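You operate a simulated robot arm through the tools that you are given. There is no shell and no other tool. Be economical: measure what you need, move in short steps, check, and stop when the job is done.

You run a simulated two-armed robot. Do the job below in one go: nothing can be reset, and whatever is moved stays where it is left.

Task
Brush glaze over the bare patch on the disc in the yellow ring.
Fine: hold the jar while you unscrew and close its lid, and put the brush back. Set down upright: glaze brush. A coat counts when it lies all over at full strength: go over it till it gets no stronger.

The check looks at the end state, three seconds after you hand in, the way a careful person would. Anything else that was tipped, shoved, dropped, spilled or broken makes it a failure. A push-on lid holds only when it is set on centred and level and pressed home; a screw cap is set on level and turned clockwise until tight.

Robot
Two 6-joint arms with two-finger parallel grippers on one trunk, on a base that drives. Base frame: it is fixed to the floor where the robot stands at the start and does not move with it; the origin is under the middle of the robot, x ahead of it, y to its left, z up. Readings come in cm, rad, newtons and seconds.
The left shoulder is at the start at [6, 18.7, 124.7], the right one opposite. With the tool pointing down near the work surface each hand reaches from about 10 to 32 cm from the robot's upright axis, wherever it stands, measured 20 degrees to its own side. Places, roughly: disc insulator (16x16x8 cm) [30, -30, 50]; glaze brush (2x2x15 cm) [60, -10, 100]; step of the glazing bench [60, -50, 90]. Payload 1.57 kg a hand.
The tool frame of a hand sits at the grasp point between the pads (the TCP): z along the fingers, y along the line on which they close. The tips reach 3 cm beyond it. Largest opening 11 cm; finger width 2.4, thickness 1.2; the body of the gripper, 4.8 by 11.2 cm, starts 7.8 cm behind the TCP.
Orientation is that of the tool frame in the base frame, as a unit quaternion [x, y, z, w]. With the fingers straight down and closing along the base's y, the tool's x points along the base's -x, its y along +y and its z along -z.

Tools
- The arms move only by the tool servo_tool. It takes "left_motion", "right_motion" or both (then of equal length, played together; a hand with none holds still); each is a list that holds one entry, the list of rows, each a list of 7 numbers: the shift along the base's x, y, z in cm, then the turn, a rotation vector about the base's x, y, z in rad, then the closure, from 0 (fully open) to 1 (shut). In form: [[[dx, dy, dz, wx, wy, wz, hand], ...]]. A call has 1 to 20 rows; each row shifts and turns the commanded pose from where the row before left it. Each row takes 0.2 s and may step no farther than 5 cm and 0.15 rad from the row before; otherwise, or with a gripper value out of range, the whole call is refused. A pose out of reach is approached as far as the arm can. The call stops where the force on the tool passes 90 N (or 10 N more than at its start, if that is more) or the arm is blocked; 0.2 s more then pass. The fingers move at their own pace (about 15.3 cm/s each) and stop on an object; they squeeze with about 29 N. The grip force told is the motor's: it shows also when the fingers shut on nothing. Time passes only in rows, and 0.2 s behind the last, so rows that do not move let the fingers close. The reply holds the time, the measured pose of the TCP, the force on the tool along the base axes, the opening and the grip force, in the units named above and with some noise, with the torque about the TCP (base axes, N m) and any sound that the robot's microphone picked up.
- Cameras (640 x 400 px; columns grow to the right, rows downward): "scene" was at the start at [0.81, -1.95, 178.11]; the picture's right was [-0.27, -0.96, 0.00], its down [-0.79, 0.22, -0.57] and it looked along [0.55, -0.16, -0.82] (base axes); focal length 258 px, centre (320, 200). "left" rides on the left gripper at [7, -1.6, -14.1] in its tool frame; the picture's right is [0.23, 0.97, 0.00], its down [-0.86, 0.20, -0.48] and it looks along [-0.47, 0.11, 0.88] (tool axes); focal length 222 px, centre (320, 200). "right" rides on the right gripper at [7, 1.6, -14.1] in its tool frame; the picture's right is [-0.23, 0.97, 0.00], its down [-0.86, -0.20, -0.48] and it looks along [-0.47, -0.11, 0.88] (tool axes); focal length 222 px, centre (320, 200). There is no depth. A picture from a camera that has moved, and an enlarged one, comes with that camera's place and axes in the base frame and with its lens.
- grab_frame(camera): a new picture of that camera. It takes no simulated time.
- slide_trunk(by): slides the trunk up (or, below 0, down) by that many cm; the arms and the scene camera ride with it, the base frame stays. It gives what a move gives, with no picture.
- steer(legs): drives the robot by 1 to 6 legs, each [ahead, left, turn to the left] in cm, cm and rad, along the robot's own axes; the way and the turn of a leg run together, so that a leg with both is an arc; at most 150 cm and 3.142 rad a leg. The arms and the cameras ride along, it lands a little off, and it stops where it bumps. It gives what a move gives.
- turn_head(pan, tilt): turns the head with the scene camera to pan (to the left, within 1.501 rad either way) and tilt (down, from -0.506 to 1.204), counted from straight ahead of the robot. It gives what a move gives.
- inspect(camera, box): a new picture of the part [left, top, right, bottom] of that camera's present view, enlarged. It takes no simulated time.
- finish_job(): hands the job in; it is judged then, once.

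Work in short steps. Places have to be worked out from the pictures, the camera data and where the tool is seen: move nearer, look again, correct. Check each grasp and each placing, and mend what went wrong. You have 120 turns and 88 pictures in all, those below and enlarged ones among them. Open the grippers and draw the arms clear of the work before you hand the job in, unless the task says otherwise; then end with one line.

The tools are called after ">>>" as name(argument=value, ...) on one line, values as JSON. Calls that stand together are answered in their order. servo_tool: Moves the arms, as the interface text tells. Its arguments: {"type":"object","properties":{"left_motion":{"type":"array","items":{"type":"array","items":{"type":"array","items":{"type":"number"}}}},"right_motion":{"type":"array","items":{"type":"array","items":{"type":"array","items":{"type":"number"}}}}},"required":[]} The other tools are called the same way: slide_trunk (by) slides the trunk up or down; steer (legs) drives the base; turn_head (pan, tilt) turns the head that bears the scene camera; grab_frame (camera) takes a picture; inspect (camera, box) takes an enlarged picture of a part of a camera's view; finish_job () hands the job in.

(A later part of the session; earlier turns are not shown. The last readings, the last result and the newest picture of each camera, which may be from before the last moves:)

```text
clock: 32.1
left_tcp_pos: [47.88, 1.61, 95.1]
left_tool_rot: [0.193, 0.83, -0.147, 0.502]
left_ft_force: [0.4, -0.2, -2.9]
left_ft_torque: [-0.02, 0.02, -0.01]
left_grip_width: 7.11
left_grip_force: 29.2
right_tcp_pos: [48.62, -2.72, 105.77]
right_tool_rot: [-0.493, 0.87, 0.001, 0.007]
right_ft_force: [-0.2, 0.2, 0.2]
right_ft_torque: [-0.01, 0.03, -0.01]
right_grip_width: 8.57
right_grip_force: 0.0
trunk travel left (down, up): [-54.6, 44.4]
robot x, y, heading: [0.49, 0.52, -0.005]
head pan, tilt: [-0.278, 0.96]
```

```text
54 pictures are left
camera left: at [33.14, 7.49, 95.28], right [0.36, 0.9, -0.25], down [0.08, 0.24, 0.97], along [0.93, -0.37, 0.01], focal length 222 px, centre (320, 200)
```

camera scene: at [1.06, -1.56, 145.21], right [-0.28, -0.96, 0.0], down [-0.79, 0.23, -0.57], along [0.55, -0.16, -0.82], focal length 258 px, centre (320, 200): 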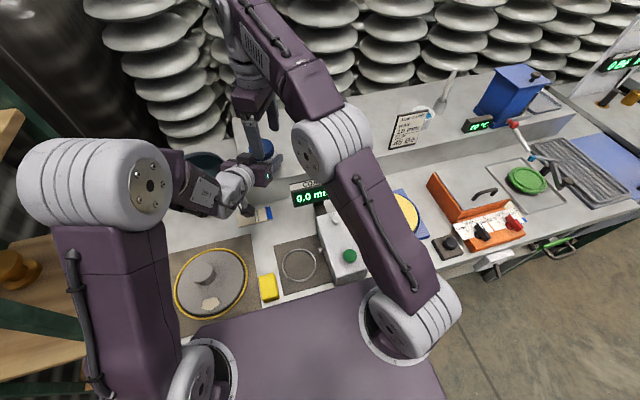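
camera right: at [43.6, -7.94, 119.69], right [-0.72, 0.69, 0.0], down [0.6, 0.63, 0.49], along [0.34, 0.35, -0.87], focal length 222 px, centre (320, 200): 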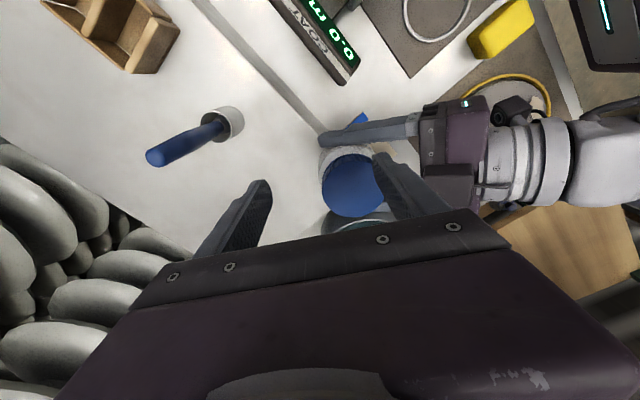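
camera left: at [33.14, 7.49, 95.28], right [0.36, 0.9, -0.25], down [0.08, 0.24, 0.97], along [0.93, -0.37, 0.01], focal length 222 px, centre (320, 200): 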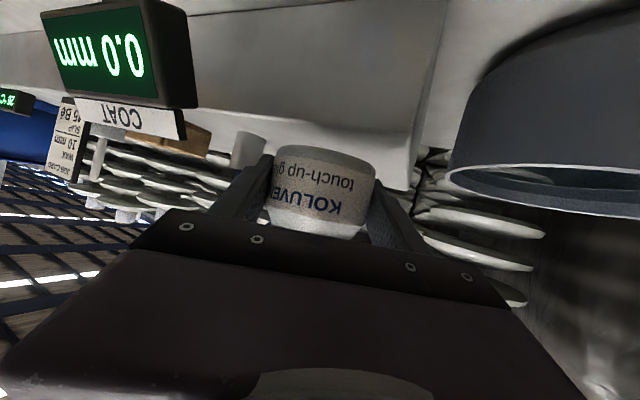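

Jar is held in the air, level, lid centre ≈[48.2, 1.8]. I turn the right hand so its fingers straddle across the left fingers, centre it over the lid, still above.

>>> servo_tool(right_motion=[[[0, 0.4, 0, 0, 0, -0.14, 0.22], [0, 0.4, 0, 0, 0, -0.14, 0.22], [0, 0.4, 0, 0, 0, -0.14, 0.22], [0, 0.4, 0, 0, 0, -0.14, 0.22], [0, 0.4, 0, 0, 0, -0.14, 0.22], [-0.1, 0.4, 0, 0, 0, -0.14, 0.22], [-0.1, 0.4, 0, 0, 0, -0.14, 0.22], [-0.1, 0.4, 0, 0, 0, -0.14, 0.22], [-0.1, 0.4, 0, 0, 0, -0.14, 0.22], [0, 0.4, 0, 0, 0, -0.14, 0.22], [0, 0.5, -0.5, 0, 0, -0.14, 0.22], [0, 0, -0.5, 0, 0, 0, 0.22]]])

>>> grab_frame(camera="right")

>>> inspect(camera="scene", box=[180, 80, 380, 205])

```text
clock: 34.8
left_tcp_pos: [47.92, 1.6, 95.01]
left_tool_rot: [0.193, 0.831, -0.147, 0.501]
left_ft_force: [0.1, 0.0, -3.3]
left_ft_torque: [0.02, -0.01, 0.01]
left_grip_width: 7.07
left_grip_force: 29.2
right_tcp_pos: [48.43, 1.85, 104.78]
right_tool_rot: [0.251, 0.968, -0.005, 0.005]
right_ft_force: [0.2, 0.3, -0.1]
right_ft_torque: [-0.02, 0.01, 0.0]
right_grip_width: 8.58
right_grip_force: 0.1
trunk travel left (down, up): [-54.6, 44.4]
robot x, y, heading: [0.12, 0.18, -0.011]
head pan, tilt: [-0.278, 0.96]
```

```text
53 pictures are left
camera right: at [43.05, 6.87, 118.73], right [0.67, 0.74, 0.0], down [0.65, -0.58, 0.49], along [0.36, -0.33, -0.87], focal length 222 px, centre (320, 200)
```

right: 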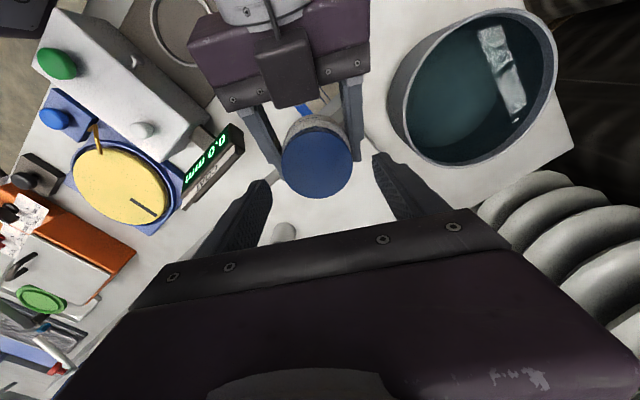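

```text
3.20 times, centred on (280, 142) of scene
camera zoom: at [1.27, -1.53, 145.22], right [-0.28, -0.96, 0.0], down [-0.79, 0.23, -0.57], along [0.55, -0.16, -0.82], focal length 827 px, centre (448, 384)
```

zoom: 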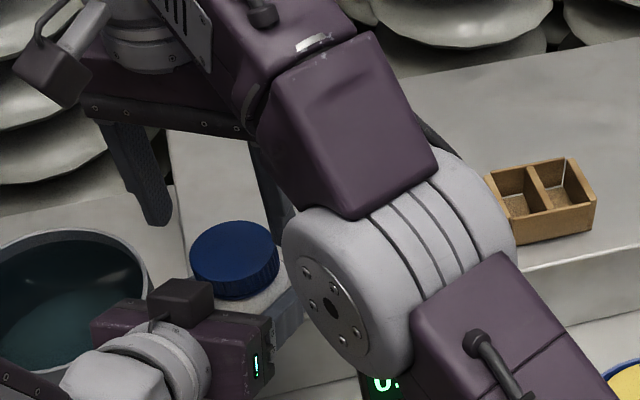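

Lid top is at z≈99.0, centred at [48.15, 1.83]. I descend to TCP z≈100.8 (tips 1.2 cm down the lid's side) and close.

>>> servo_tool(right_motion=[[[-0.12, 0, -1, 0, 0, 0, 0.22], [-0.13, 0, -1, 0, 0, 0, 0.22], [0, 0, -1, 0, 0, 0, 0.22], [0, 0, -1, 0, 0, 0, 0.22], [0, 0, 0, 0, 0, 0, 0.3], [0, 0, 0, 0, 0, 0, 0.38], [0, 0, 0, 0, 0, 0, 0.46], [0, 0, 0, 0, 0, 0, 0.54], [0, 0, 0, 0, 0, 0, 0.54]]])

>>> grab_frame(camera="right")

```text
clock: 36.8
left_tcp_pos: [47.83, 1.77, 94.93]
left_tool_rot: [0.192, 0.83, -0.147, 0.502]
left_ft_force: [5.2, 10.9, -3.5]
left_ft_torque: [-0.19, 0.16, 0.04]
left_grip_width: 7.05
left_grip_force: 28.5
right_tcp_pos: [48.06, 1.77, 100.78]
right_tool_rot: [0.251, 0.968, -0.007, 0.005]
right_ft_force: [-5.9, -11.0, 1.0]
right_ft_torque: [-0.42, 0.22, -0.05]
right_grip_width: 6.22
right_grip_force: 29.1
right hand out of reach, approached as far as the arm can: row 1
trunk travel left (down, up): [-54.6, 44.4]
robot x, y, heading: [0.42, 0.48, -0.008]
head pan, tilt: [-0.278, 0.96]
```

```text
51 pictures are left
camera right: at [42.72, 6.87, 114.67], right [0.67, 0.74, -0.01], down [0.65, -0.58, 0.49], along [0.36, -0.33, -0.87], focal length 222 px, centre (320, 200)
```

right: 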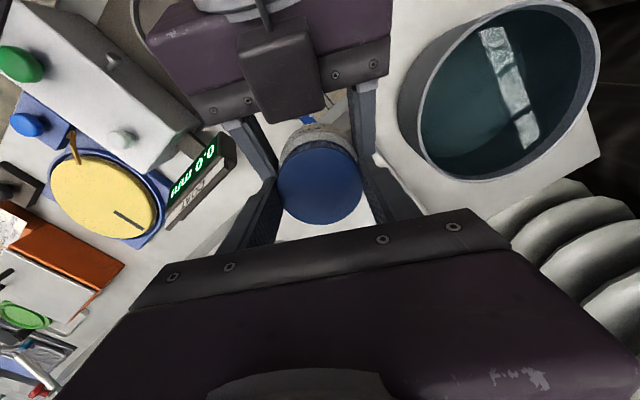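

Lid gripped (6.2 cm). Now unscrew: rotate +1.5 rad (counter-clockwise), easing slightly for the side load.

>>> servo_tool(right_motion=[[[-0.1, -0.2, 0, 0, 0, 0, 0.54], [0, 0, 0, 0, 0, 0.14, 0.54], [0, 0, 0, 0, 0, 0.14, 0.54], [0, 0, 0, 0, 0, 0.14, 0.54], [0, 0, 0, 0, 0, 0.14, 0.54], [0, 0, 0, 0, 0, 0.14, 0.54], [0, 0, 0, 0, 0, 0.14, 0.54], [0, 0, 0, 0, 0, 0.14, 0.54], [0, 0, 0, 0, 0, 0.14, 0.54], [0, 0, 0, 0, 0, 0.14, 0.54], [0, 0, 0, 0, 0, 0.14, 0.54], [0, 0, 0, 0, 0, 0.14, 0.54]]])

>>> grab_frame(camera="left")

```text
clock: 39.4
left_tcp_pos: [47.83, 1.73, 95.05]
left_tool_rot: [0.193, 0.83, -0.148, 0.502]
left_ft_force: [-8.3, -5.7, -2.3]
left_ft_torque: [0.52, -0.85, 0.04]
left_grip_width: 7.09
left_grip_force: 28.9
right_tcp_pos: [47.94, 1.71, 100.79]
right_tool_rot: [-0.495, 0.869, 0.001, 0.008]
right_ft_force: [8.2, 4.9, -0.3]
right_ft_torque: [-0.23, 0.43, -0.05]
right_grip_width: 6.24
right_grip_force: 29.1
trunk travel left (down, up): [-54.6, 44.4]
robot x, y, heading: [0.05, 0.45, -0.014]
head pan, tilt: [-0.278, 0.96]
```

```text
50 pictures are left
camera left: at [33.13, 7.48, 95.29], right [0.36, 0.9, -0.25], down [0.08, 0.24, 0.97], along [0.93, -0.37, 0.01], focal length 222 px, centre (320, 200)
```

left: 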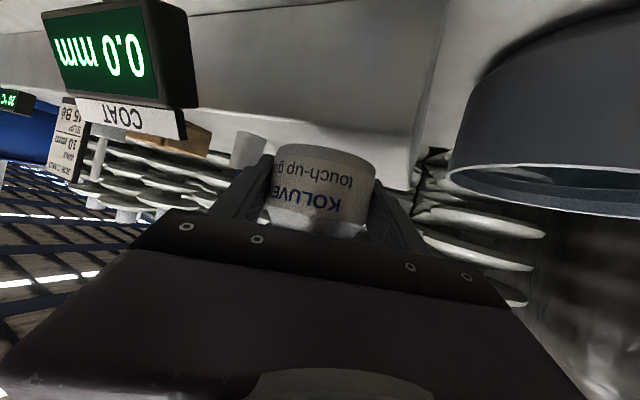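

The jar didn't turn, so the lid is turning in its thread. Continue another +1.5 rad if the wrist allows.

>>> servo_tool(right_motion=[[[0, 0, 0, 0, 0, 0.14, 0.54], [0, 0, 0, 0, 0, 0.14, 0.54], [0, 0, 0, 0, 0, 0.14, 0.54], [0, 0, 0, 0, 0, 0.14, 0.54], [0, 0, 0.05, 0, 0, 0.14, 0.54], [0, 0, 0.05, 0, 0, 0.14, 0.54], [0, 0, 0.05, 0, 0, 0.14, 0.54], [0, 0, 0.05, 0, 0, 0.14, 0.54], [0, 0, 0.05, 0, 0, 0.14, 0.54], [0, 0, 0.05, 0, 0, 0.14, 0.54], [0, 0, 0.05, 0, 0, 0.14, 0.54]]])

>>> inspect(camera="scene", box=[180, 80, 380, 205])

```text
clock: 41.8
left_tcp_pos: [47.92, 1.68, 95.18]
left_tool_rot: [0.193, 0.83, -0.148, 0.503]
left_ft_force: [5.1, -18.6, 6.3]
left_ft_torque: [1.15, -0.38, 0.04]
left_grip_width: 7.08
left_grip_force: 28.9
right_tcp_pos: [47.92, 1.64, 101.04]
right_tool_rot: [0.96, -0.279, -0.007, -0.005]
right_ft_force: [-4.6, 18.7, -9.9]
right_ft_torque: [-0.05, 0.63, -0.06]
right_grip_width: 6.24
right_grip_force: 29.1
trunk travel left (down, up): [-54.6, 44.4]
robot x, y, heading: [0.54, 0.49, -0.009]
head pan, tilt: [-0.278, 0.96]
```

```text
3.20 times, centred on (280, 142) of scene
camera zoom: at [1.23, -1.52, 145.22], right [-0.28, -0.96, 0.0], down [-0.79, 0.23, -0.57], along [0.55, -0.16, -0.82], focal length 827 px, centre (448, 384)
```

zoom: 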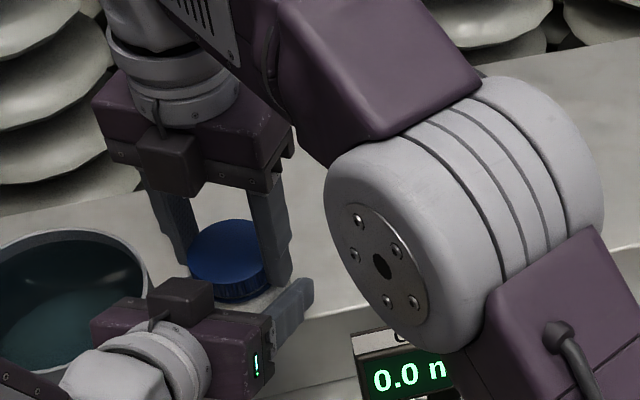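

3 rad turned; it still holds (upward pull resisted). I continue another 1.4 rad if the wrist allows, without pulling.

>>> servo_tool(right_motion=[[[0, -0.2, -0.15, 0, 0, 0.14, 0.54], [0, -0.2, 0, 0, 0, 0.14, 0.54], [0, 0, 0, 0, 0, 0.14, 0.54], [0, 0, 0, 0, 0, 0.14, 0.54], [0, 0, 0, 0, 0, 0.14, 0.54], [0, 0, 0, 0, 0, 0.14, 0.54], [0, 0, 0.05, 0, 0, 0.14, 0.54], [0, 0, 0.05, 0, 0, 0.14, 0.54], [0, 0, 0.05, 0, 0, 0.14, 0.54], [0, 0, 0.05, 0, 0, 0.14, 0.54]]])

```text
clock: 43.5
left_tcp_pos: [47.28, 2.84, 94.04]
left_tool_rot: [0.179, 0.842, -0.142, 0.488]
left_ft_force: [-4.0, 13.8, -3.8]
left_ft_torque: [-0.64, -0.01, -0.09]
left_grip_width: 7.26
left_grip_force: 15.7
right_tcp_pos: [46.2, 4.48, 101.08]
right_tool_rot: [0.977, 0.21, 0.013, 0.038]
right_ft_force: [4.5, -14.4, 2.2]
right_ft_torque: [-0.44, -0.37, -0.09]
right_grip_width: 6.18
right_grip_force: 29.2
right hand out of reach, approached as far as the arm can: row 7, 8
trunk travel left (down, up): [-54.6, 44.4]
robot x, y, heading: [0.49, 0.61, -0.008]
head pan, tilt: [-0.278, 0.96]
stopped in row 8 (left hand): the force on the tool passed its limit (the readings are from after the stop); the commanded pose is now the measured one
```

The wrist limit was hit and the hands were dragged a little; I check the state before doing anything.

>>> grab_frame(camera="left")

>>> inspect(camera="scene", box=[180, 80, 380, 205])

>>> grab_frame(camera="right")

```text
48 pictures are left
camera left: at [32.45, 8.15, 94.84], right [0.32, 0.91, -0.26], down [0.11, 0.24, 0.97], along [0.94, -0.34, -0.02], focal length 222 px, centre (320, 200)
```

left: 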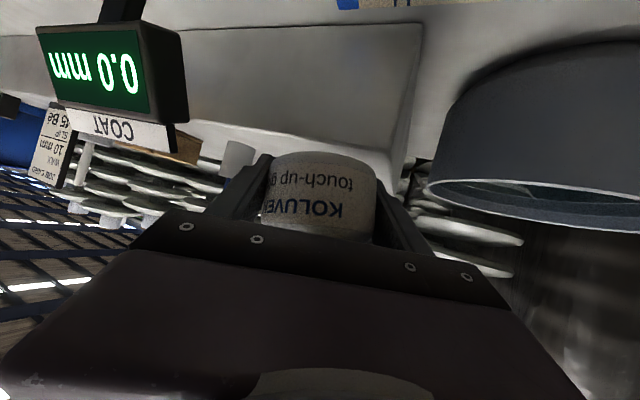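

```text
3.20 times, centred on (280, 142) of scene
camera zoom: at [1.11, -1.39, 145.22], right [-0.28, -0.96, 0.0], down [-0.79, 0.23, -0.57], along [0.55, -0.16, -0.82], focal length 827 px, centre (448, 384)
```

zoom: 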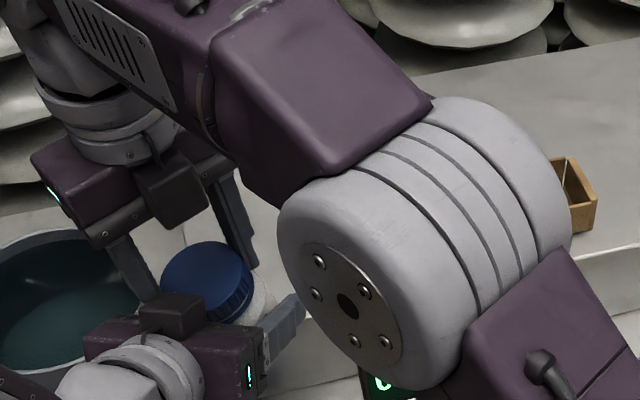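

```text
46 pictures are left
camera right: at [52.61, 6.92, 115.35], right [0.19, -0.98, 0.08], down [-0.88, -0.14, 0.45], along [-0.43, -0.15, -0.89], focal length 222 px, centre (320, 200)
```

right: 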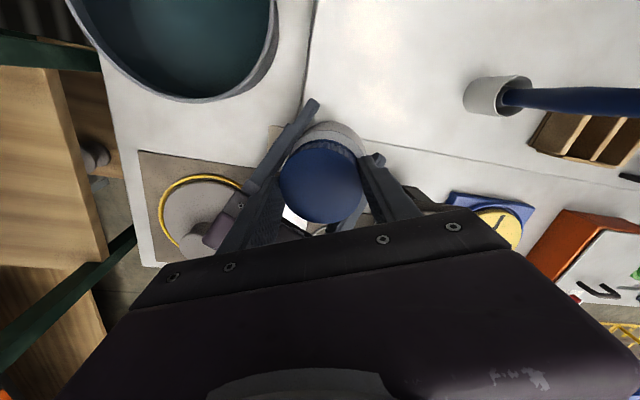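

The jar and lid tilted slightly about the left pads, lid still on. I open the right hand and lift it clear, then look.

>>> servo_tool(right_motion=[[[0, 0, 0, 0, 0, 0, 0.4], [0, 0, 0, 0, 0, 0, 0.22], [0, 0, 0, 0, 0, 0, 0.15], [0, 0, 1.5, 0, 0, 0, 0.15], [0, 0, 1.5, 0, 0, 0, 0.15], [0, 0, 1, 0, 0, -0.14, 0.15], [0, 0, 0, 0, 0, -0.14, 0.15], [0, 0, 0, 0, 0, -0.14, 0.15], [0, 0, 0, 0, 0, -0.14, 0.15], [0, 0, 0, 0, 0, -0.14, 0.15]]])

>>> inspect(camera="scene", box=[180, 100, 340, 200])

>>> inspect(camera="left", box=[180, 120, 420, 270])

```text
clock: 45.7
left_tcp_pos: [47.43, 2.61, 94.16]
left_tool_rot: [0.181, 0.841, -0.143, 0.489]
left_ft_force: [-0.4, -0.3, -2.7]
left_ft_torque: [-0.06, -0.04, -0.03]
left_grip_width: 7.07
left_grip_force: 29.3
right_tcp_pos: [45.77, 4.46, 104.8]
right_tool_rot: [0.99, -0.137, 0.001, 0.037]
right_ft_force: [0.2, 0.5, -0.3]
right_ft_torque: [0.03, -0.02, -0.01]
right_grip_width: 9.35
right_grip_force: 0.0
right hand out of reach, approached as far as the arm can: row 9
trunk travel left (down, up): [-54.6, 44.4]
robot x, y, heading: [0.33, 0.18, -0.009]
head pan, tilt: [-0.278, 0.96]
```

```text
4.00 times, centred on (260, 150) of scene
camera zoom: at [1.24, -1.52, 145.22], right [-0.28, -0.96, 0.0], down [-0.79, 0.23, -0.57], along [0.55, -0.16, -0.82], focal length 1034 px, centre (560, 400)
```

zoom: 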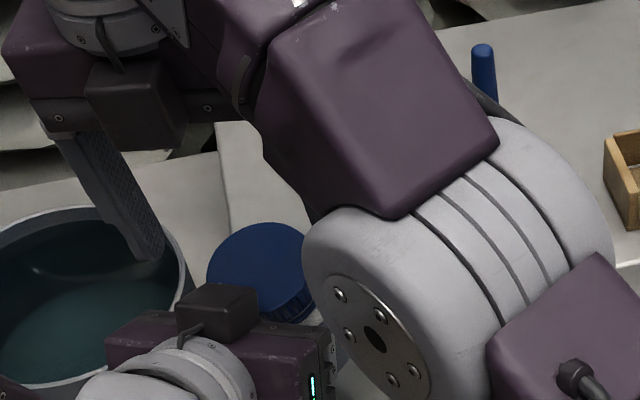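

```text
2.67 times, centred on (300, 195) of left
camera zoom: at [32.6, 7.98, 94.88], right [0.33, 0.91, -0.26], down [0.11, 0.24, 0.97], along [0.94, -0.35, -0.02], focal length 592 px, centre (373, 213)
```

zoom: 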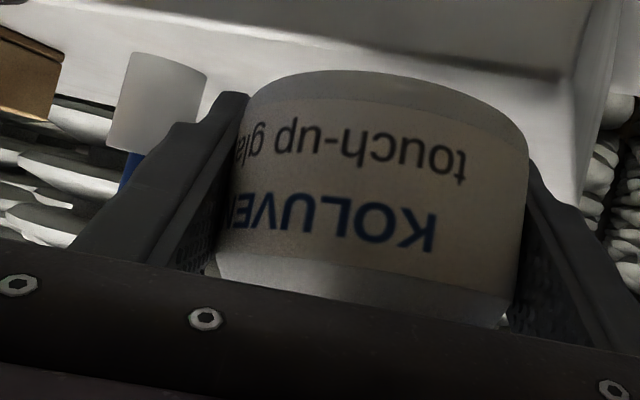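

The jar leans ~10° toward the robot in the left pads. Gripping the lid with the right pads closing fore-aft will square it up, so I turn the right hand back to that orientation above the lid.

>>> servo_tool(right_motion=[[[0, 0, 0.5, 0, 0, -0.139, 0.15], [0, 0, 0, 0, 0, -0.139, 0.15], [0, 0, 0, 0, 0, -0.139, 0.15], [0, 0, 0, 0, 0, -0.139, 0.15], [0, 0, 0, 0, 0, -0.139, 0.15], [0, 0, 0, 0, 0, -0.139, 0.15], [0, 0, 0, 0, 0, -0.139, 0.15], [0, 0, 0, 0, 0, -0.139, 0.15], [0, 0, 0, 0, 0, -0.139, 0.15], [0, 0, 0, 0, 0, -0.139, 0.15], [0, 0, 0, 0, 0, -0.139, 0.15], [0, 0, 0, 0, 0, -0.139, 0.15], [0, 0, 0, 0, 0, -0.139, 0.15]]])

>>> grab_frame(camera="right")

```text
clock: 47.6
left_tcp_pos: [47.46, 2.96, 93.81]
left_tool_rot: [0.172, 0.845, -0.14, 0.487]
left_ft_force: [-5.7, 1.4, 0.5]
left_ft_torque: [-0.08, -0.19, -0.04]
left_grip_width: 7.06
left_grip_force: 28.8
right_tcp_pos: [47.27, 3.57, 101.19]
right_tool_rot: [0.755, -0.655, -0.01, 0.039]
right_ft_force: [6.9, -0.5, -3.4]
right_ft_torque: [-0.04, -0.28, 0.04]
right_grip_width: 8.84
right_grip_force: 0.0
right hand out of reach, approached as far as the arm can: row 1
trunk travel left (down, up): [-54.6, 44.4]
robot x, y, heading: [0.54, 0.3, -0.008]
head pan, tilt: [-0.278, 0.96]
stopped in row 9 (left hand): the force on the tool passed its limit (the readings are from after the stop); the commanded pose is now the measured one
```

```text
43 pictures are left
camera right: at [47.65, -2.79, 115.61], right [-0.99, 0.09, 0.06], down [0.11, 0.9, 0.43], along [-0.02, 0.43, -0.9], focal length 222 px, centre (320, 200)
```

right: 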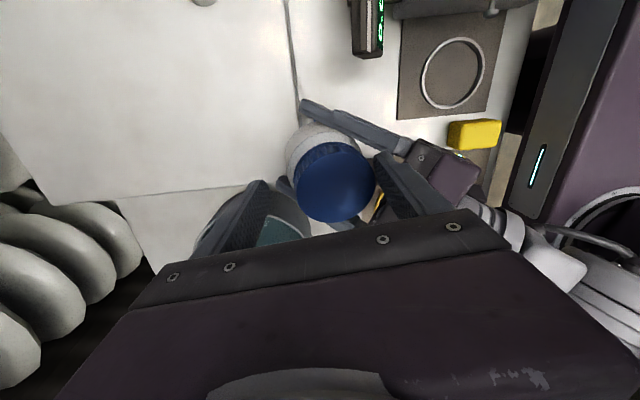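

The right hand dipped while unwinding and touched; I raise it straight up and reassess.

>>> servo_tool(right_motion=[[[0, 0, 1.5, 0, 0, 0, 0.1], [0, 0, 1.5, 0, 0, 0, 0.1], [0, 0, 1, 0, 0, 0, 0.1], [0, 0, 0, 0, 0, 0, 0.1]]])

>>> grab_frame(camera="right")

>>> grab_frame(camera="scene")

```text
clock: 48.6
left_tcp_pos: [47.5, 3.13, 93.79]
left_tool_rot: [0.172, 0.845, -0.139, 0.486]
left_ft_force: [1.5, -3.5, -10.7]
left_ft_torque: [0.11, -0.57, 0.17]
left_grip_width: 7.08
left_grip_force: 28.9
right_tcp_pos: [46.62, 3.46, 103.08]
right_tool_rot: [0.755, -0.654, -0.009, 0.038]
right_ft_force: [-1.0, 2.7, 9.4]
right_ft_torque: [0.05, 0.57, -0.2]
right_grip_width: 10.04
right_grip_force: 1.4
right hand out of reach, approached as far as the arm can: row 1, 2, 3
trunk travel left (down, up): [-54.6, 44.4]
robot x, y, heading: [0.51, 0.52, -0.011]
head pan, tilt: [-0.278, 0.96]
```

```text
42 pictures are left
camera right: at [46.92, -3.05, 117.51], right [-0.99, 0.09, 0.06], down [0.11, 0.9, 0.43], along [-0.02, 0.44, -0.9], focal length 222 px, centre (320, 200)
```

right: 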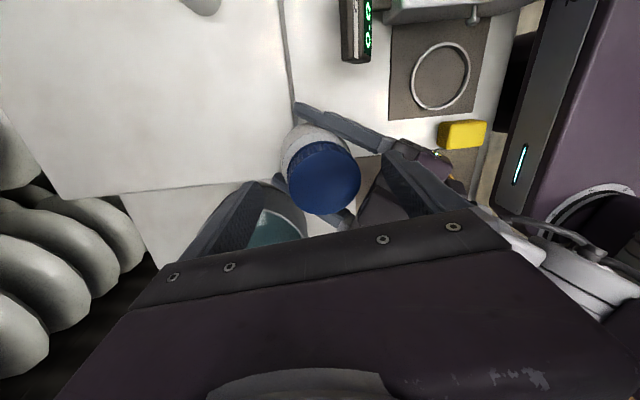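

```text
41 pictures are left
camera scene: at [1.23, -1.51, 145.22], right [-0.28, -0.96, 0.0], down [-0.79, 0.23, -0.57], along [0.55, -0.16, -0.82], focal length 258 px, centre (320, 200)
```

scene: 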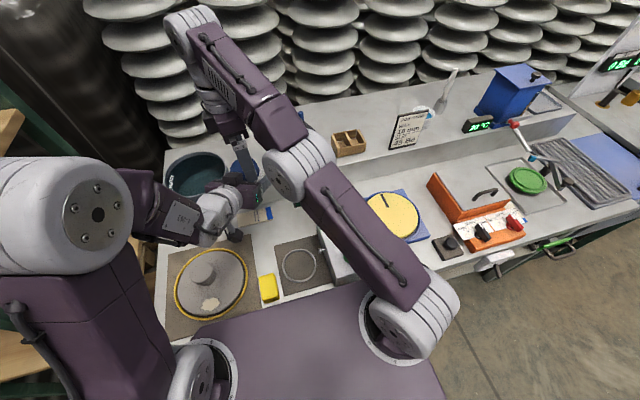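

The right arm is at full stretch here and touching the left gripper. I back it toward its shoulder and up, away from the jar.

>>> servo_tool(right_motion=[[[-0.2, -0.3, 1, 0, 0, 0, 0.1], [-0.5, -0.8, 1, 0, 0, 0, 0.1], [-0.8, -1, 1, 0, 0, 0, 0.1], [-1, -1, 1, 0, 0, -0.1, 0.1], [-1, -1, 1, 0, 0, -0.14, 0.1], [-1, -1, 1, 0, 0, -0.14, 0.1], [-1, -1, 0, 0, 0, -0.14, 0.1], [0, 0, 0, 0, 0, -0.14, 0.1]]])

>>> inspect(camera="left", box=[180, 120, 420, 270])

>>> inspect(camera="scene", box=[180, 100, 340, 200])

```text
clock: 50.4
left_tcp_pos: [47.56, 3.06, 93.91]
left_tool_rot: [0.172, 0.845, -0.14, 0.486]
left_ft_force: [0.6, 0.6, -3.0]
left_ft_torque: [0.01, -0.04, 0.03]
left_grip_width: 7.08
left_grip_force: 29.2
right_tcp_pos: [41.45, -2.47, 108.16]
right_tool_rot: [-0.501, 0.864, 0.024, -0.035]
right_ft_force: [-0.1, 0.3, 0.2]
right_ft_torque: [0.03, 0.03, -0.01]
right_grip_width: 9.9
right_grip_force: 0.1
right hand out of reach, approached as far as the arm can: row 1
trunk travel left (down, up): [-54.6, 44.4]
robot x, y, heading: [0.44, 0.28, -0.012]
head pan, tilt: [-0.278, 0.96]
```

```text
2.67 times, centred on (300, 195) of left
camera zoom: at [32.56, 8.22, 94.8], right [0.31, 0.91, -0.26], down [0.11, 0.24, 0.96], along [0.94, -0.33, -0.03], focal length 592 px, centre (373, 213)
```

zoom: 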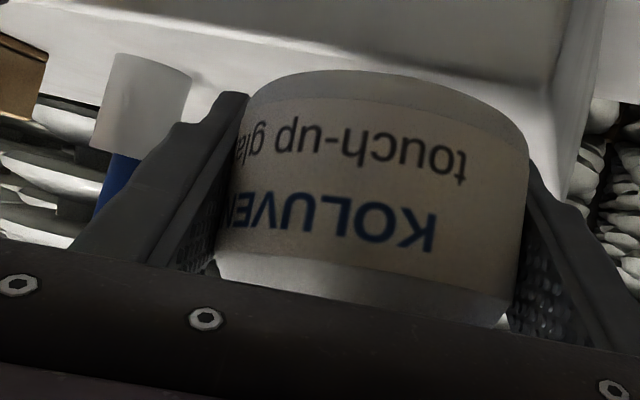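

```text
4.00 times, centred on (260, 150) of scene
camera zoom: at [1.27, -1.51, 145.21], right [-0.28, -0.96, 0.0], down [-0.79, 0.23, -0.57], along [0.55, -0.16, -0.82], focal length 1034 px, centre (560, 400)
```

zoom: 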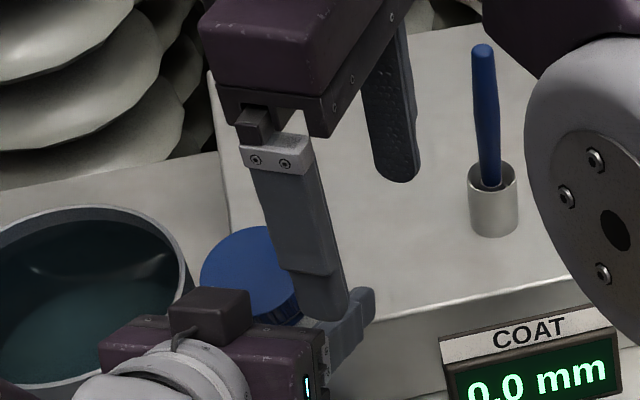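

The jar leans back ~10°. I bring it closer to the robot with the left hand while pitching nose-down 0.2 rad, which levels the jar.

>>> servo_tool(left_motion=[[[-0.8, -0.5, 0.1, 0.0153, 0.0293, 0, 0.6], [-0.8, -0.5, 0.1, 0.0153, 0.0293, 0, 0.6], [-0.8, -0.5, 0.1, 0.0153, 0.0293, 0, 0.6], [-0.8, -0.5, 0.1, 0.0153, 0.0293, 0, 0.6], [-0.8, -0.5, 0.1, 0.0153, 0.0293, 0, 0.6], [-0.8, -0.5, 0.1, 0.0153, 0.0293, 0, 0.6], [0, 0, 0, 0, 0, 0, 0.6]]])

>>> inspect(camera="left", box=[180, 120, 420, 270])

>>> grab_frame(camera="right")

```text
clock: 52.0
left_tcp_pos: [43.63, 1.95, 95.09]
left_tool_rot: [0.183, 0.89, -0.118, 0.4]
left_ft_force: [0.1, 0.5, -1.9]
left_ft_torque: [-0.01, -0.03, 0.0]
left_grip_width: 7.07
left_grip_force: 28.5
left hand out of reach, approached as far as the arm can: row 1, 2, 3, 4, 5, 6
right_tcp_pos: [41.38, -2.42, 108.03]
right_tool_rot: [-0.502, 0.864, 0.023, -0.034]
right_ft_force: [0.2, 1.3, 0.6]
right_ft_torque: [0.02, -0.02, -0.03]
right_grip_width: 9.88
right_grip_force: 0.2
trunk travel left (down, up): [-54.6, 44.4]
robot x, y, heading: [0.54, 0.51, -0.006]
head pan, tilt: [-0.278, 0.96]
```

```text
2.67 times, centred on (300, 195) of left
camera zoom: at [29.15, 6.97, 99.23], right [0.27, 0.93, -0.23], down [0.29, 0.15, 0.95], along [0.92, -0.32, -0.23], focal length 592 px, centre (373, 213)
```

zoom: 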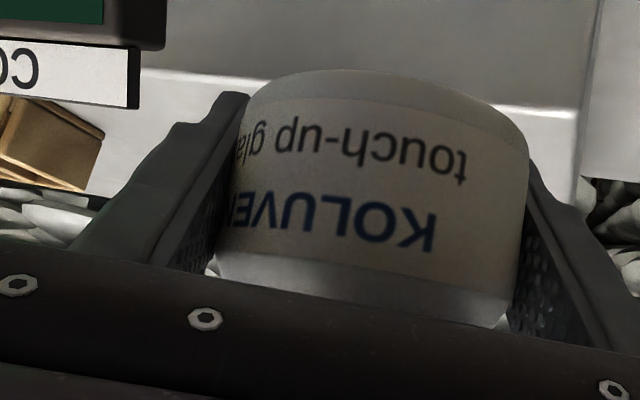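

```text
37 pictures are left
camera right: at [37.73, -7.73, 122.44], right [-0.73, 0.68, 0.06], down [0.63, 0.64, 0.43], along [0.25, 0.36, -0.9], focal length 222 px, centre (320, 200)
```

right: 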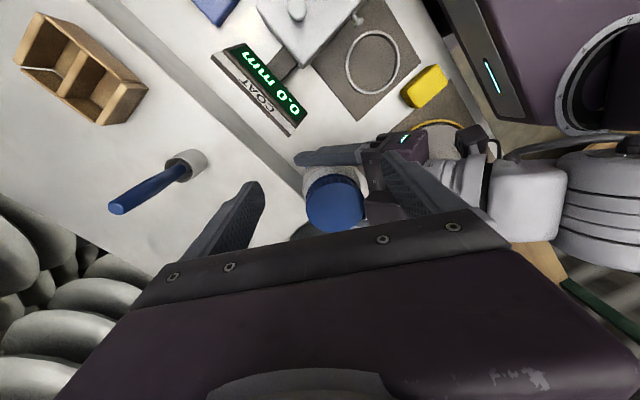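

The nose-down left pose would block the lid strokes, so I return the left hand to its former flatter pose. Meanwhile the right hand unwinds to the other end of its wrist range for one long stroke.

>>> servo_tool(left_motion=[[[0, 0, 0, 0, 0, 0, 0.6], [0.4, 0, 0, -0.0115, -0.022, 0, 0.6], [0.4, 0, 0, -0.0115, -0.022, 0, 0.6], [0.4, 0, 0, -0.0115, -0.022, 0, 0.6], [0.4, 0, 0, -0.0115, -0.022, 0, 0.6], [0.5, 0, 0, -0.0115, -0.022, 0, 0.6], [0.5, -0.1, 0, -0.0115, -0.022, 0, 0.6], [0.5, -0.1, 0, -0.0115, -0.022, 0, 0.6], [0.5, -0.1, 0, -0.0115, -0.022, 0, 0.6], [0.5, -0.1, 0, -0.0115, -0.022, 0, 0.6], [0, 0, 0, 0, 0, 0, 0.6], [0, 0, 0, 0, 0, 0, 0.6], [0, 0, 0, 0, 0, 0, 0.6], [0, 0, 0, 0, 0, 0, 0.6], [0, 0, 0, 0, 0, 0, 0.6], [0, 0, 0, 0, 0, 0, 0.6], [0, 0, 0, 0, 0, 0, 0.6], [0, 0, 0, 0, 0, 0, 0.6], [0, 0, 0, 0, 0, 0, 0.6], [0, 0, 0, 0, 0, 0, 0.6]]], right_motion=[[[0, 0, 0, 0, -0.082, 0, 0.22], [0, 0, 0, 0, 0, -0.145, 0.22], [0, 0, 0, 0, 0, -0.145, 0.22], [0, 0, 0, 0, 0, -0.145, 0.22], [0, 0, 0, 0, 0, -0.145, 0.22], [0, 0, 0, 0, 0, -0.145, 0.22], [0, 0, 0, 0, 0, -0.145, 0.22], [0, 0, 0, 0, 0, -0.145, 0.22], [0, 0, 0, 0, 0, -0.145, 0.22], [0, 0, 0, 0, 0, -0.145, 0.22], [0, 0, 0, 0, 0, -0.145, 0.22], [0, 0, 0, 0, 0, -0.145, 0.22], [0, 0, 0, 0, 0, -0.145, 0.22], [0, 0, 0, 0, 0, -0.145, 0.22], [0, 0, 0, 0, 0, -0.145, 0.22], [0, 0, 0, 0, 0, -0.145, 0.22], [0, 0, 0, 0, 0, -0.145, 0.22], [0, 0, 0, 0, 0, -0.145, 0.22], [0, 0, 0, 0, 0, -0.145, 0.22], [0, 0, 0, 0, 0, -0.145, 0.22]]])

```text
clock: 56.2
left_tcp_pos: [47.99, 2.31, 95.46]
left_tool_rot: [0.174, 0.838, -0.147, 0.496]
left_ft_force: [-0.4, 0.1, -3.3]
left_ft_torque: [0.0, -0.03, 0.03]
left_grip_width: 7.06
left_grip_force: 29.1
left hand out of reach, approached as far as the arm can: row 4, 7, 10
right_tcp_pos: [41.43, -2.44, 107.96]
right_tool_rot: [0.753, 0.658, 0.0, 0.002]
right_ft_force: [0.7, -0.1, -1.0]
right_ft_torque: [0.01, -0.02, 0.0]
right_grip_width: 8.55
right_grip_force: 0.0
trunk travel left (down, up): [-54.6, 44.4]
robot x, y, heading: [0.27, 0.52, -0.006]
head pan, tilt: [-0.278, 0.96]
```

Left is back at 28° with the jar. I bring the right hand over the lid with fingers fore-aft (yaw −118°).

>>> servo_tool(right_motion=[[[0, 0, 0, 0, 0, -0.12, 0.27], [1, 0.8, 0, 0, 0, -0.12, 0.27], [1, 0.8, -0.5, 0, 0, -0.12, 0.27], [1, 0.8, -0.5, 0, 0, 0, 0.27], [1, 0.8, -0.5, 0, 0, 0, 0.27], [1, 0.8, -0.5, 0, 0, 0, 0.27], [0.8, 0.8, -0.5, 0, 0, 0, 0.27], [0.4, 0.5, -0.5, 0, 0, 0, 0.27], [0, 0, 0, 0, 0, 0, 0.27]]])

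>>> grab_frame(camera="right")

```text
clock: 57.8
left_tcp_pos: [48.03, 3.18, 95.03]
left_tool_rot: [0.159, 0.845, -0.142, 0.489]
left_ft_force: [0.0, -1.1, -3.4]
left_ft_torque: [-0.02, -0.03, 0.02]
left_grip_width: 7.04
left_grip_force: 28.5
right_tcp_pos: [46.56, 1.28, 106.01]
right_tool_rot: [0.858, 0.514, -0.015, 0.005]
right_ft_force: [-0.3, -0.3, 0.2]
right_ft_torque: [0.01, 0.0, 0.01]
right_grip_width: 8.02
right_grip_force: 0.0
trunk travel left (down, up): [-54.6, 44.4]
robot x, y, heading: [0.06, 0.31, -0.012]
head pan, tilt: [-0.278, 0.96]
stopped in row 7 (left hand): the force on the tool passed its limit (the readings are from after the stop); the commanded pose is now the measured one
```

```text
36 pictures are left
camera right: at [51.49, 7.08, 119.87], right [0.75, -0.66, 0.0], down [-0.57, -0.65, 0.51], along [-0.33, -0.38, -0.86], focal length 222 px, centre (320, 200)
```

right: 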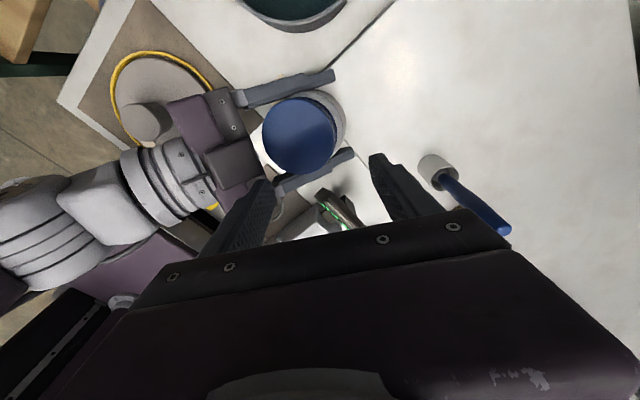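

A block atop the left gripper blocks the fore-aft grip; instead I grip the lid crosswise (as worked before) and then push it forward to level the jar. Turn right hand to yaw −28° and centre over the lid at ≈[46.6, 4.4].

>>> servo_tool(right_motion=[[[0.6, -0.3, 0, 0, 0, 0.142, 0.25], [0.2, -0.1, 0, 0, 0, 0.142, 0.25], [0, 0, 0, 0, 0, 0.142, 0.25], [0, 0, 0, 0, 0, 0.142, 0.25], [0, 0.2, 0, 0, 0, 0.142, 0.25], [-0.1, 0.5, 0, 0, 0, 0.142, 0.25], [-0.1, 0.5, 0, 0, 0, 0.142, 0.25], [-0.1, 0.5, 0, 0, 0, 0.142, 0.25], [-0.1, 0.5, -0.3, 0, 0, 0.142, 0.25], [-0.1, 0.5, -0.3, 0, 0, 0.142, 0.25], [-0.1, 0.5, -0.3, 0, 0, 0.142, 0.25], [-0.1, 0.3, -0.3, 0, 0, 0, 0.25], [0, 0, 0, 0, 0, 0, 0.25]]])

>>> grab_frame(camera="right")

```text
clock: 60.6
left_tcp_pos: [48.03, 3.07, 95.12]
left_tool_rot: [0.159, 0.845, -0.142, 0.49]
left_ft_force: [-1.2, -0.9, -3.4]
left_ft_torque: [-0.03, -0.05, 0.03]
left_grip_width: 7.07
left_grip_force: 29.1
right_tcp_pos: [46.53, 4.41, 104.91]
right_tool_rot: [0.246, 0.969, -0.007, 0.013]
right_ft_force: [0.1, 0.4, 0.4]
right_ft_torque: [0.02, -0.02, 0.0]
right_grip_width: 8.22
right_grip_force: 0.0
trunk travel left (down, up): [-54.6, 44.4]
robot x, y, heading: [0.6, 0.37, -0.01]
head pan, tilt: [-0.278, 0.96]
```

```text
35 pictures are left
camera right: at [40.92, 9.61, 118.65], right [0.66, 0.75, 0.0], down [0.65, -0.57, 0.5], along [0.38, -0.33, -0.86], focal length 222 px, centre (320, 200)
```

right: 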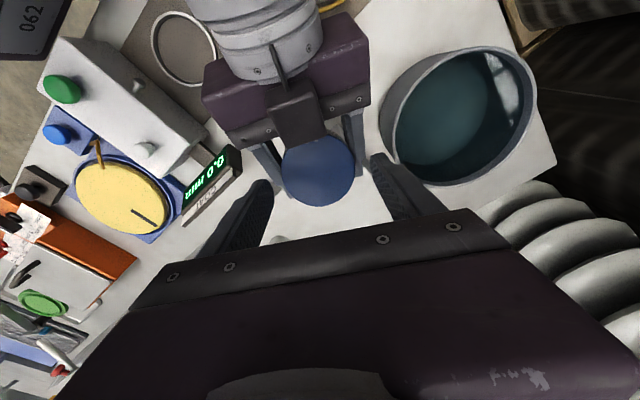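

The lid is centred at about [46.9, 4.2]. Descend 3.7 cm, close crosswise on it, then push ~1.6 cm forward along the heading to level the jar.

>>> servo_tool(right_motion=[[[0.15, -0.1, -1.2, 0, 0, 0, 0.25], [0.15, -0.1, -1.2, 0, 0, 0, 0.25], [0, 0, -1.2, 0, 0, 0, 0.25], [0, 0, -0.2, 0, 0, 0, 0.32], [0, 0, 0, 0, 0, 0, 0.4], [0, 0, 0, 0, 0, 0, 0.5], [0, 0, 0, 0, 0, 0, 0.54], [0, 0, 0, 0, 0, 0, 0.54], [0.35, -0.25, 0.03, 0, 0, 0, 0.54], [0.35, -0.25, 0.03, 0, 0, 0, 0.54], [0.35, -0.25, 0.03, 0, 0, 0, 0.54], [0.3, -0.2, 0, 0, 0, 0, 0.54], [0, 0, 0, 0, 0, 0, 0.54]]])

>>> inspect(camera="left", box=[180, 120, 420, 270])

```text
clock: 63.4
left_tcp_pos: [48.16, 3.0, 95.28]
left_tool_rot: [0.16, 0.843, -0.143, 0.493]
left_ft_force: [16.6, -11.9, 0.0]
left_ft_torque: [0.69, 0.23, 0.03]
left_grip_width: 7.02
left_grip_force: 28.4
right_tcp_pos: [48.1, 3.2, 101.03]
right_tool_rot: [0.246, 0.969, -0.006, 0.012]
right_ft_force: [-17.3, 12.1, -3.5]
right_ft_torque: [-0.02, 0.7, -0.11]
right_grip_width: 6.19
right_grip_force: 29.0
trunk travel left (down, up): [-54.6, 44.4]
robot x, y, heading: [0.55, 0.65, -0.007]
head pan, tilt: [-0.278, 0.96]
```

```text
2.67 times, centred on (300, 195) of left
camera zoom: at [33.15, 7.94, 96.01], right [0.3, 0.91, -0.28], down [0.1, 0.26, 0.96], along [0.95, -0.31, -0.02], focal length 592 px, centre (373, 213)
```

zoom: 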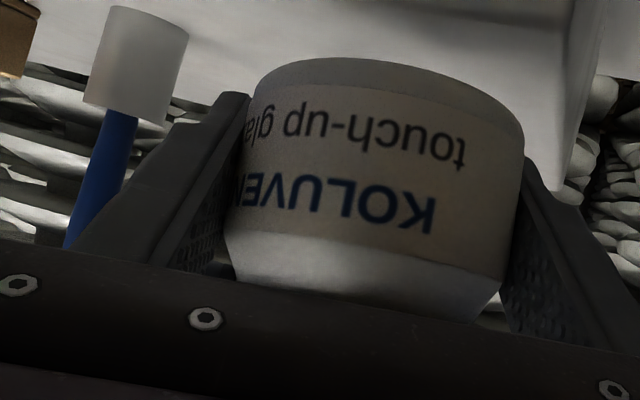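

Jar is nearly level again. Now a long unscrewing stroke, +2.9 rad.

>>> servo_tool(right_motion=[[[-0.1, 0.05, 0, 0, 0, 0.145, 0.54], [-0.1, 0.05, 0, 0, 0, 0.145, 0.54], [0, 0, 0, 0, 0, 0.145, 0.54], [0, 0, 0, 0, 0, 0.145, 0.54], [0, 0, 0.02, 0, 0, 0.145, 0.54], [0, 0, 0.02, 0, 0, 0.145, 0.54], [0, 0, 0.02, 0, 0, 0.145, 0.54], [0, 0, 0.02, 0, 0, 0.145, 0.54], [0, 0, 0.02, 0, 0, 0.145, 0.54], [0, 0, 0.02, 0, 0, 0.145, 0.54], [0, 0, 0.02, 0, 0, 0.145, 0.54], [0, 0, 0.02, 0, 0, 0.145, 0.54], [0, 0, 0.02, 0, 0, 0.145, 0.54], [0, 0, 0.02, 0, 0, 0.145, 0.54], [0, 0, 0.02, 0, 0, 0.145, 0.54], [0, 0, 0.02, 0, 0, 0.145, 0.54], [0, 0, 0.02, 0, 0, 0.145, 0.54], [0, 0, 0.02, 0, 0, 0.145, 0.54], [0, 0, 0.02, 0, 0, 0.145, 0.54], [0, 0, 0, 0, 0, 0.145, 0.54]]])

```text
clock: 67.6
left_tcp_pos: [48.08, 3.1, 95.0]
left_tool_rot: [0.159, 0.845, -0.142, 0.49]
left_ft_force: [10.4, -7.7, -3.8]
left_ft_torque: [0.39, 0.51, 0.23]
left_grip_width: 7.47
left_grip_force: 28.9
right_tcp_pos: [47.96, 3.26, 101.57]
right_tool_rot: [0.933, -0.36, -0.013, -0.008]
right_ft_force: [-10.2, 7.4, 1.3]
right_ft_torque: [0.11, 0.21, -0.27]
right_grip_width: 6.25
right_grip_force: 29.1
trunk travel left (down, up): [-54.6, 44.4]
robot x, y, heading: [0.23, 0.29, -0.011]
head pan, tilt: [-0.278, 0.96]
```

Grip width on the jar changed to 7.47; I look before continuing.

>>> inspect(camera="left", box=[180, 120, 420, 270])

>>> inspect(camera="scene", box=[180, 100, 340, 200])

```text
2.67 times, centred on (300, 195) of left
camera zoom: at [33.05, 8.03, 95.87], right [0.29, 0.92, -0.28], down [0.11, 0.26, 0.96], along [0.95, -0.31, -0.02], focal length 592 px, centre (373, 213)
```

zoom: 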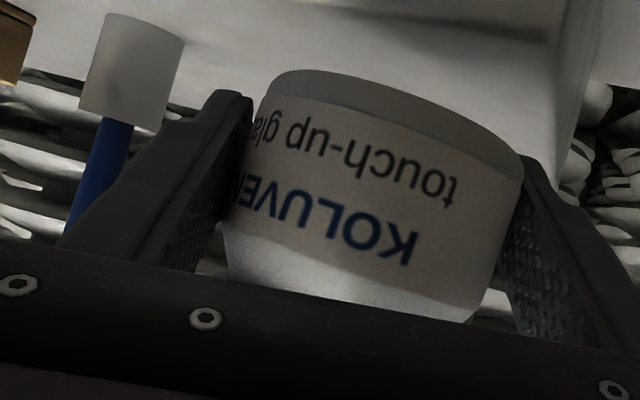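

```text
4.00 times, centred on (260, 150) of scene
camera zoom: at [1.24, -1.52, 145.22], right [-0.28, -0.96, 0.0], down [-0.79, 0.23, -0.57], along [0.55, -0.16, -0.82], focal length 1034 px, centre (560, 400)
```

zoom: 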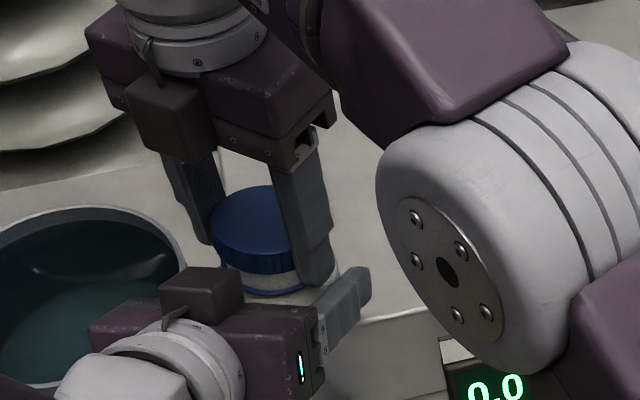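

The lid has clearly risen on its thread. I lift gently 0.6 cm to see whether it's free.

>>> servo_tool(right_motion=[[[0, 0, 0.2, 0, 0, 0.05, 0.54], [0, 0, 0.2, 0, 0, 0.05, 0.54], [0, 0, 0.2, 0, 0, 0, 0.54], [0, 0, 0, 0, 0, 0, 0.54]]])

```text
clock: 68.6
left_tcp_pos: [48.06, 3.09, 95.04]
left_tool_rot: [0.159, 0.846, -0.142, 0.489]
left_ft_force: [-1.5, -0.4, -3.4]
left_ft_torque: [0.02, 0.03, -0.01]
left_grip_width: 7.45
left_grip_force: 29.1
right_tcp_pos: [48.01, 3.33, 102.08]
right_tool_rot: [0.949, -0.314, -0.013, -0.008]
right_ft_force: [-0.1, -0.2, 0.0]
right_ft_torque: [0.0, -0.01, 0.0]
right_grip_width: 6.24
right_grip_force: 29.4
trunk travel left (down, up): [-54.6, 44.4]
robot x, y, heading: [0.84, 0.61, -0.01]
head pan, tilt: [-0.278, 0.96]
```

The lid is free (no force). I lift it, pull it back over toward the right shoulder, and turn the right hand to yaw 90°.

>>> servo_tool(right_motion=[[[0, 0, 0.8, 0, 0, 0, 0.54], [0, 0, 0.8, 0, 0, 0, 0.54], [0, -0.3, 0.8, 0, 0, 0, 0.54], [-0.3, -0.8, 0.5, 0, 0, 0, 0.54], [-0.5, -1.5, 0.5, 0, 0, -0.1, 0.54], [-1, -2, 0.5, 0, 0, -0.14, 0.54], [-1, -2, 0, 0, 0, -0.14, 0.54], [-1, -2, 0, 0, 0, -0.14, 0.54], [-1, -2, 0, 0, 0, -0.14, 0.54], [-1, -2, 0, 0, 0, -0.14, 0.54], [-1, -1, 0, 0, 0, -0.13, 0.54]]])

>>> grab_frame(camera="scene")

```text
clock: 71.0
left_tcp_pos: [47.99, 3.12, 95.04]
left_tool_rot: [0.158, 0.846, -0.141, 0.49]
left_ft_force: [1.0, 0.5, -2.4]
left_ft_torque: [0.0, -0.02, 0.01]
left_grip_width: 7.43
left_grip_force: 29.4
right_tcp_pos: [41.22, -10.34, 105.94]
right_tool_rot: [-0.707, 0.707, 0.01, 0.012]
right_ft_force: [0.4, 0.5, 0.4]
right_ft_torque: [0.03, 0.02, 0.02]
right_grip_width: 6.21
right_grip_force: 28.9
trunk travel left (down, up): [-54.6, 44.4]
robot x, y, heading: [0.72, 0.35, -0.009]
head pan, tilt: [-0.278, 0.96]
```

```text
31 pictures are left
camera scene: at [1.17, -1.53, 145.22], right [-0.28, -0.96, 0.0], down [-0.79, 0.23, -0.57], along [0.55, -0.16, -0.82], focal length 258 px, centre (320, 200)
```

scene: 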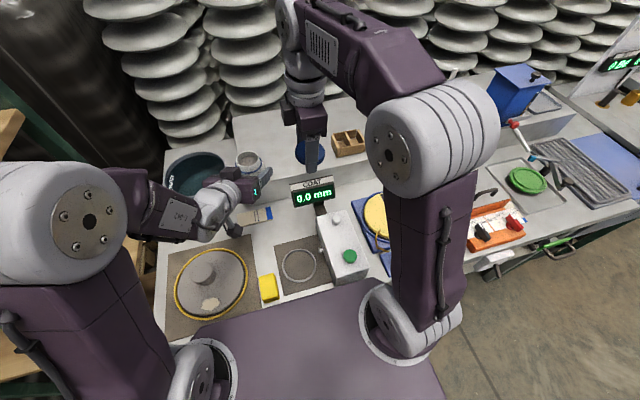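

The jar is open and held upright. I carry it back over its place on the step and lower toward the surface.

>>> servo_tool(left_motion=[[[0.95, -0.6, 0.05, 0, 0, 0, 0.6], [0.95, -0.6, 0.05, 0, 0, 0, 0.6], [0.95, -0.6, 0.05, 0, 0, 0, 0.6], [0.95, -0.6, 0.05, 0, 0, 0, 0.6], [0.95, -0.6, 0.05, 0, 0, 0, 0.6], [0.95, -0.6, 0.05, 0, 0, 0, 0.6], [0, 0, -0.5, 0, 0, 0, 0.6], [0, 0, -0.5, 0, 0, 0, 0.6], [0, 0, -0.4, 0, 0, 0, 0.6], [0, 0, 0, 0, 0, 0, 0.6]]])

>>> grab_frame(camera="left")

```text
clock: 73.2
left_tcp_pos: [54.13, 0.4, 94.19]
left_tool_rot: [0.162, 0.845, -0.146, 0.488]
left_ft_force: [0.0, 0.2, -2.8]
left_ft_torque: [0.02, -0.01, 0.0]
left_grip_width: 7.42
left_grip_force: 28.6
left hand out of reach, approached as far as the arm can: row 4, 7
right_tcp_pos: [41.17, -10.07, 106.01]
right_tool_rot: [0.708, -0.707, -0.009, -0.013]
right_ft_force: [0.2, -0.1, -1.0]
right_ft_torque: [-0.01, 0.03, 0.0]
right_grip_width: 6.23
right_grip_force: 28.7
trunk travel left (down, up): [-54.6, 44.4]
robot x, y, heading: [0.46, 0.53, -0.008]
head pan, tilt: [-0.278, 0.96]
```

```text
30 pictures are left
camera left: at [39.15, 5.37, 95.03], right [0.3, 0.91, -0.28], down [0.11, 0.26, 0.96], along [0.95, -0.32, -0.03], focal length 222 px, centre (320, 200)
```

left: 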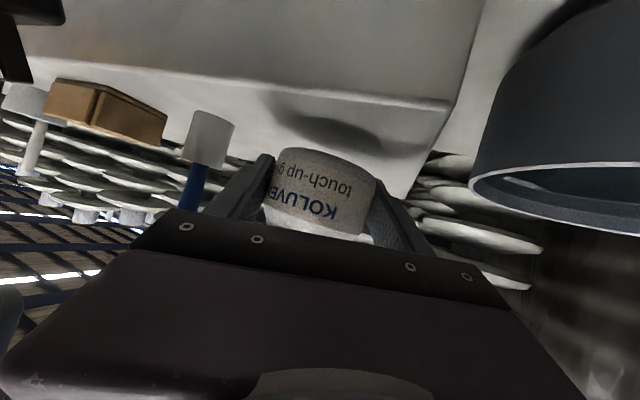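

Gap to the step looks about 1.8 cm. I lower in small steps.

>>> servo_tool(left_motion=[[[0, 0, -0.5, 0, 0, 0, 0.6], [0, 0, -0.5, 0, 0, 0, 0.6], [0, 0, -0.3, 0, 0, 0, 0.6], [0, 0, -0.2, 0, 0, 0, 0.6], [0, 0, 0, 0, 0, 0, 0.6]]])

```text
clock: 74.4
left_tcp_pos: [54.38, 0.74, 92.8]
left_tool_rot: [0.161, 0.845, -0.145, 0.488]
left_ft_force: [0.2, 1.0, -2.9]
left_ft_torque: [-0.02, -0.01, 0.01]
left_grip_width: 7.39
left_grip_force: 29.0
left hand out of reach, approached as far as the arm can: row 1
right_tcp_pos: [41.08, -10.39, 105.87]
right_tool_rot: [0.708, -0.706, -0.009, -0.012]
right_ft_force: [0.1, -0.9, 0.0]
right_ft_torque: [0.02, -0.02, -0.02]
right_grip_width: 6.22
right_grip_force: 28.8
trunk travel left (down, up): [-54.6, 44.4]
robot x, y, heading: [0.43, 0.68, -0.007]
head pan, tilt: [-0.278, 0.96]
```

>>> servo_tool(left_motion=[[[0, 0, -0.2, 0, 0, 0, 0.6], [0, 0, -0.2, 0, 0, 0, 0.6], [0, 0, -0.2, 0, 0, 0, 0.6], [0, 0, 0, 0, 0, 0, 0.6]]])

```text
clock: 75.4
left_tcp_pos: [54.23, 0.92, 92.72]
left_tool_rot: [0.163, 0.842, -0.146, 0.493]
left_ft_force: [0.6, -1.1, 23.8]
left_ft_torque: [0.68, -0.94, -0.13]
left_grip_width: 7.4
left_grip_force: 28.9
left hand out of reach, approached as far as the arm can: row 1
right_tcp_pos: [40.97, -10.35, 106.02]
right_tool_rot: [0.708, -0.706, -0.008, -0.014]
right_ft_force: [0.5, 0.0, 0.4]
right_ft_torque: [0.02, 0.0, 0.0]
right_grip_width: 6.25
right_grip_force: 28.6
trunk travel left (down, up): [-54.6, 44.4]
robot x, y, heading: [0.47, 0.38, -0.01]
head pan, tilt: [-0.278, 0.96]
```

Contact (24 N). I check that it's the jar's base that stands flat.

>>> inspect(camera="left", box=[180, 100, 420, 250])

```text
2.67 times, centred on (300, 175) of left
camera zoom: at [39.31, 5.76, 93.46], right [0.3, 0.91, -0.28], down [0.1, 0.26, 0.96], along [0.95, -0.32, -0.01], focal length 592 px, centre (373, 267)
```

zoom: 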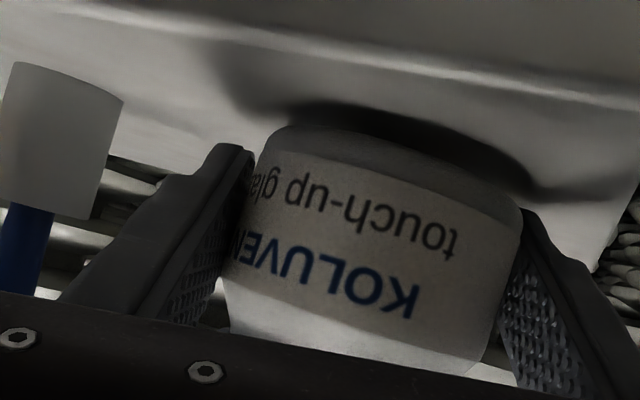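

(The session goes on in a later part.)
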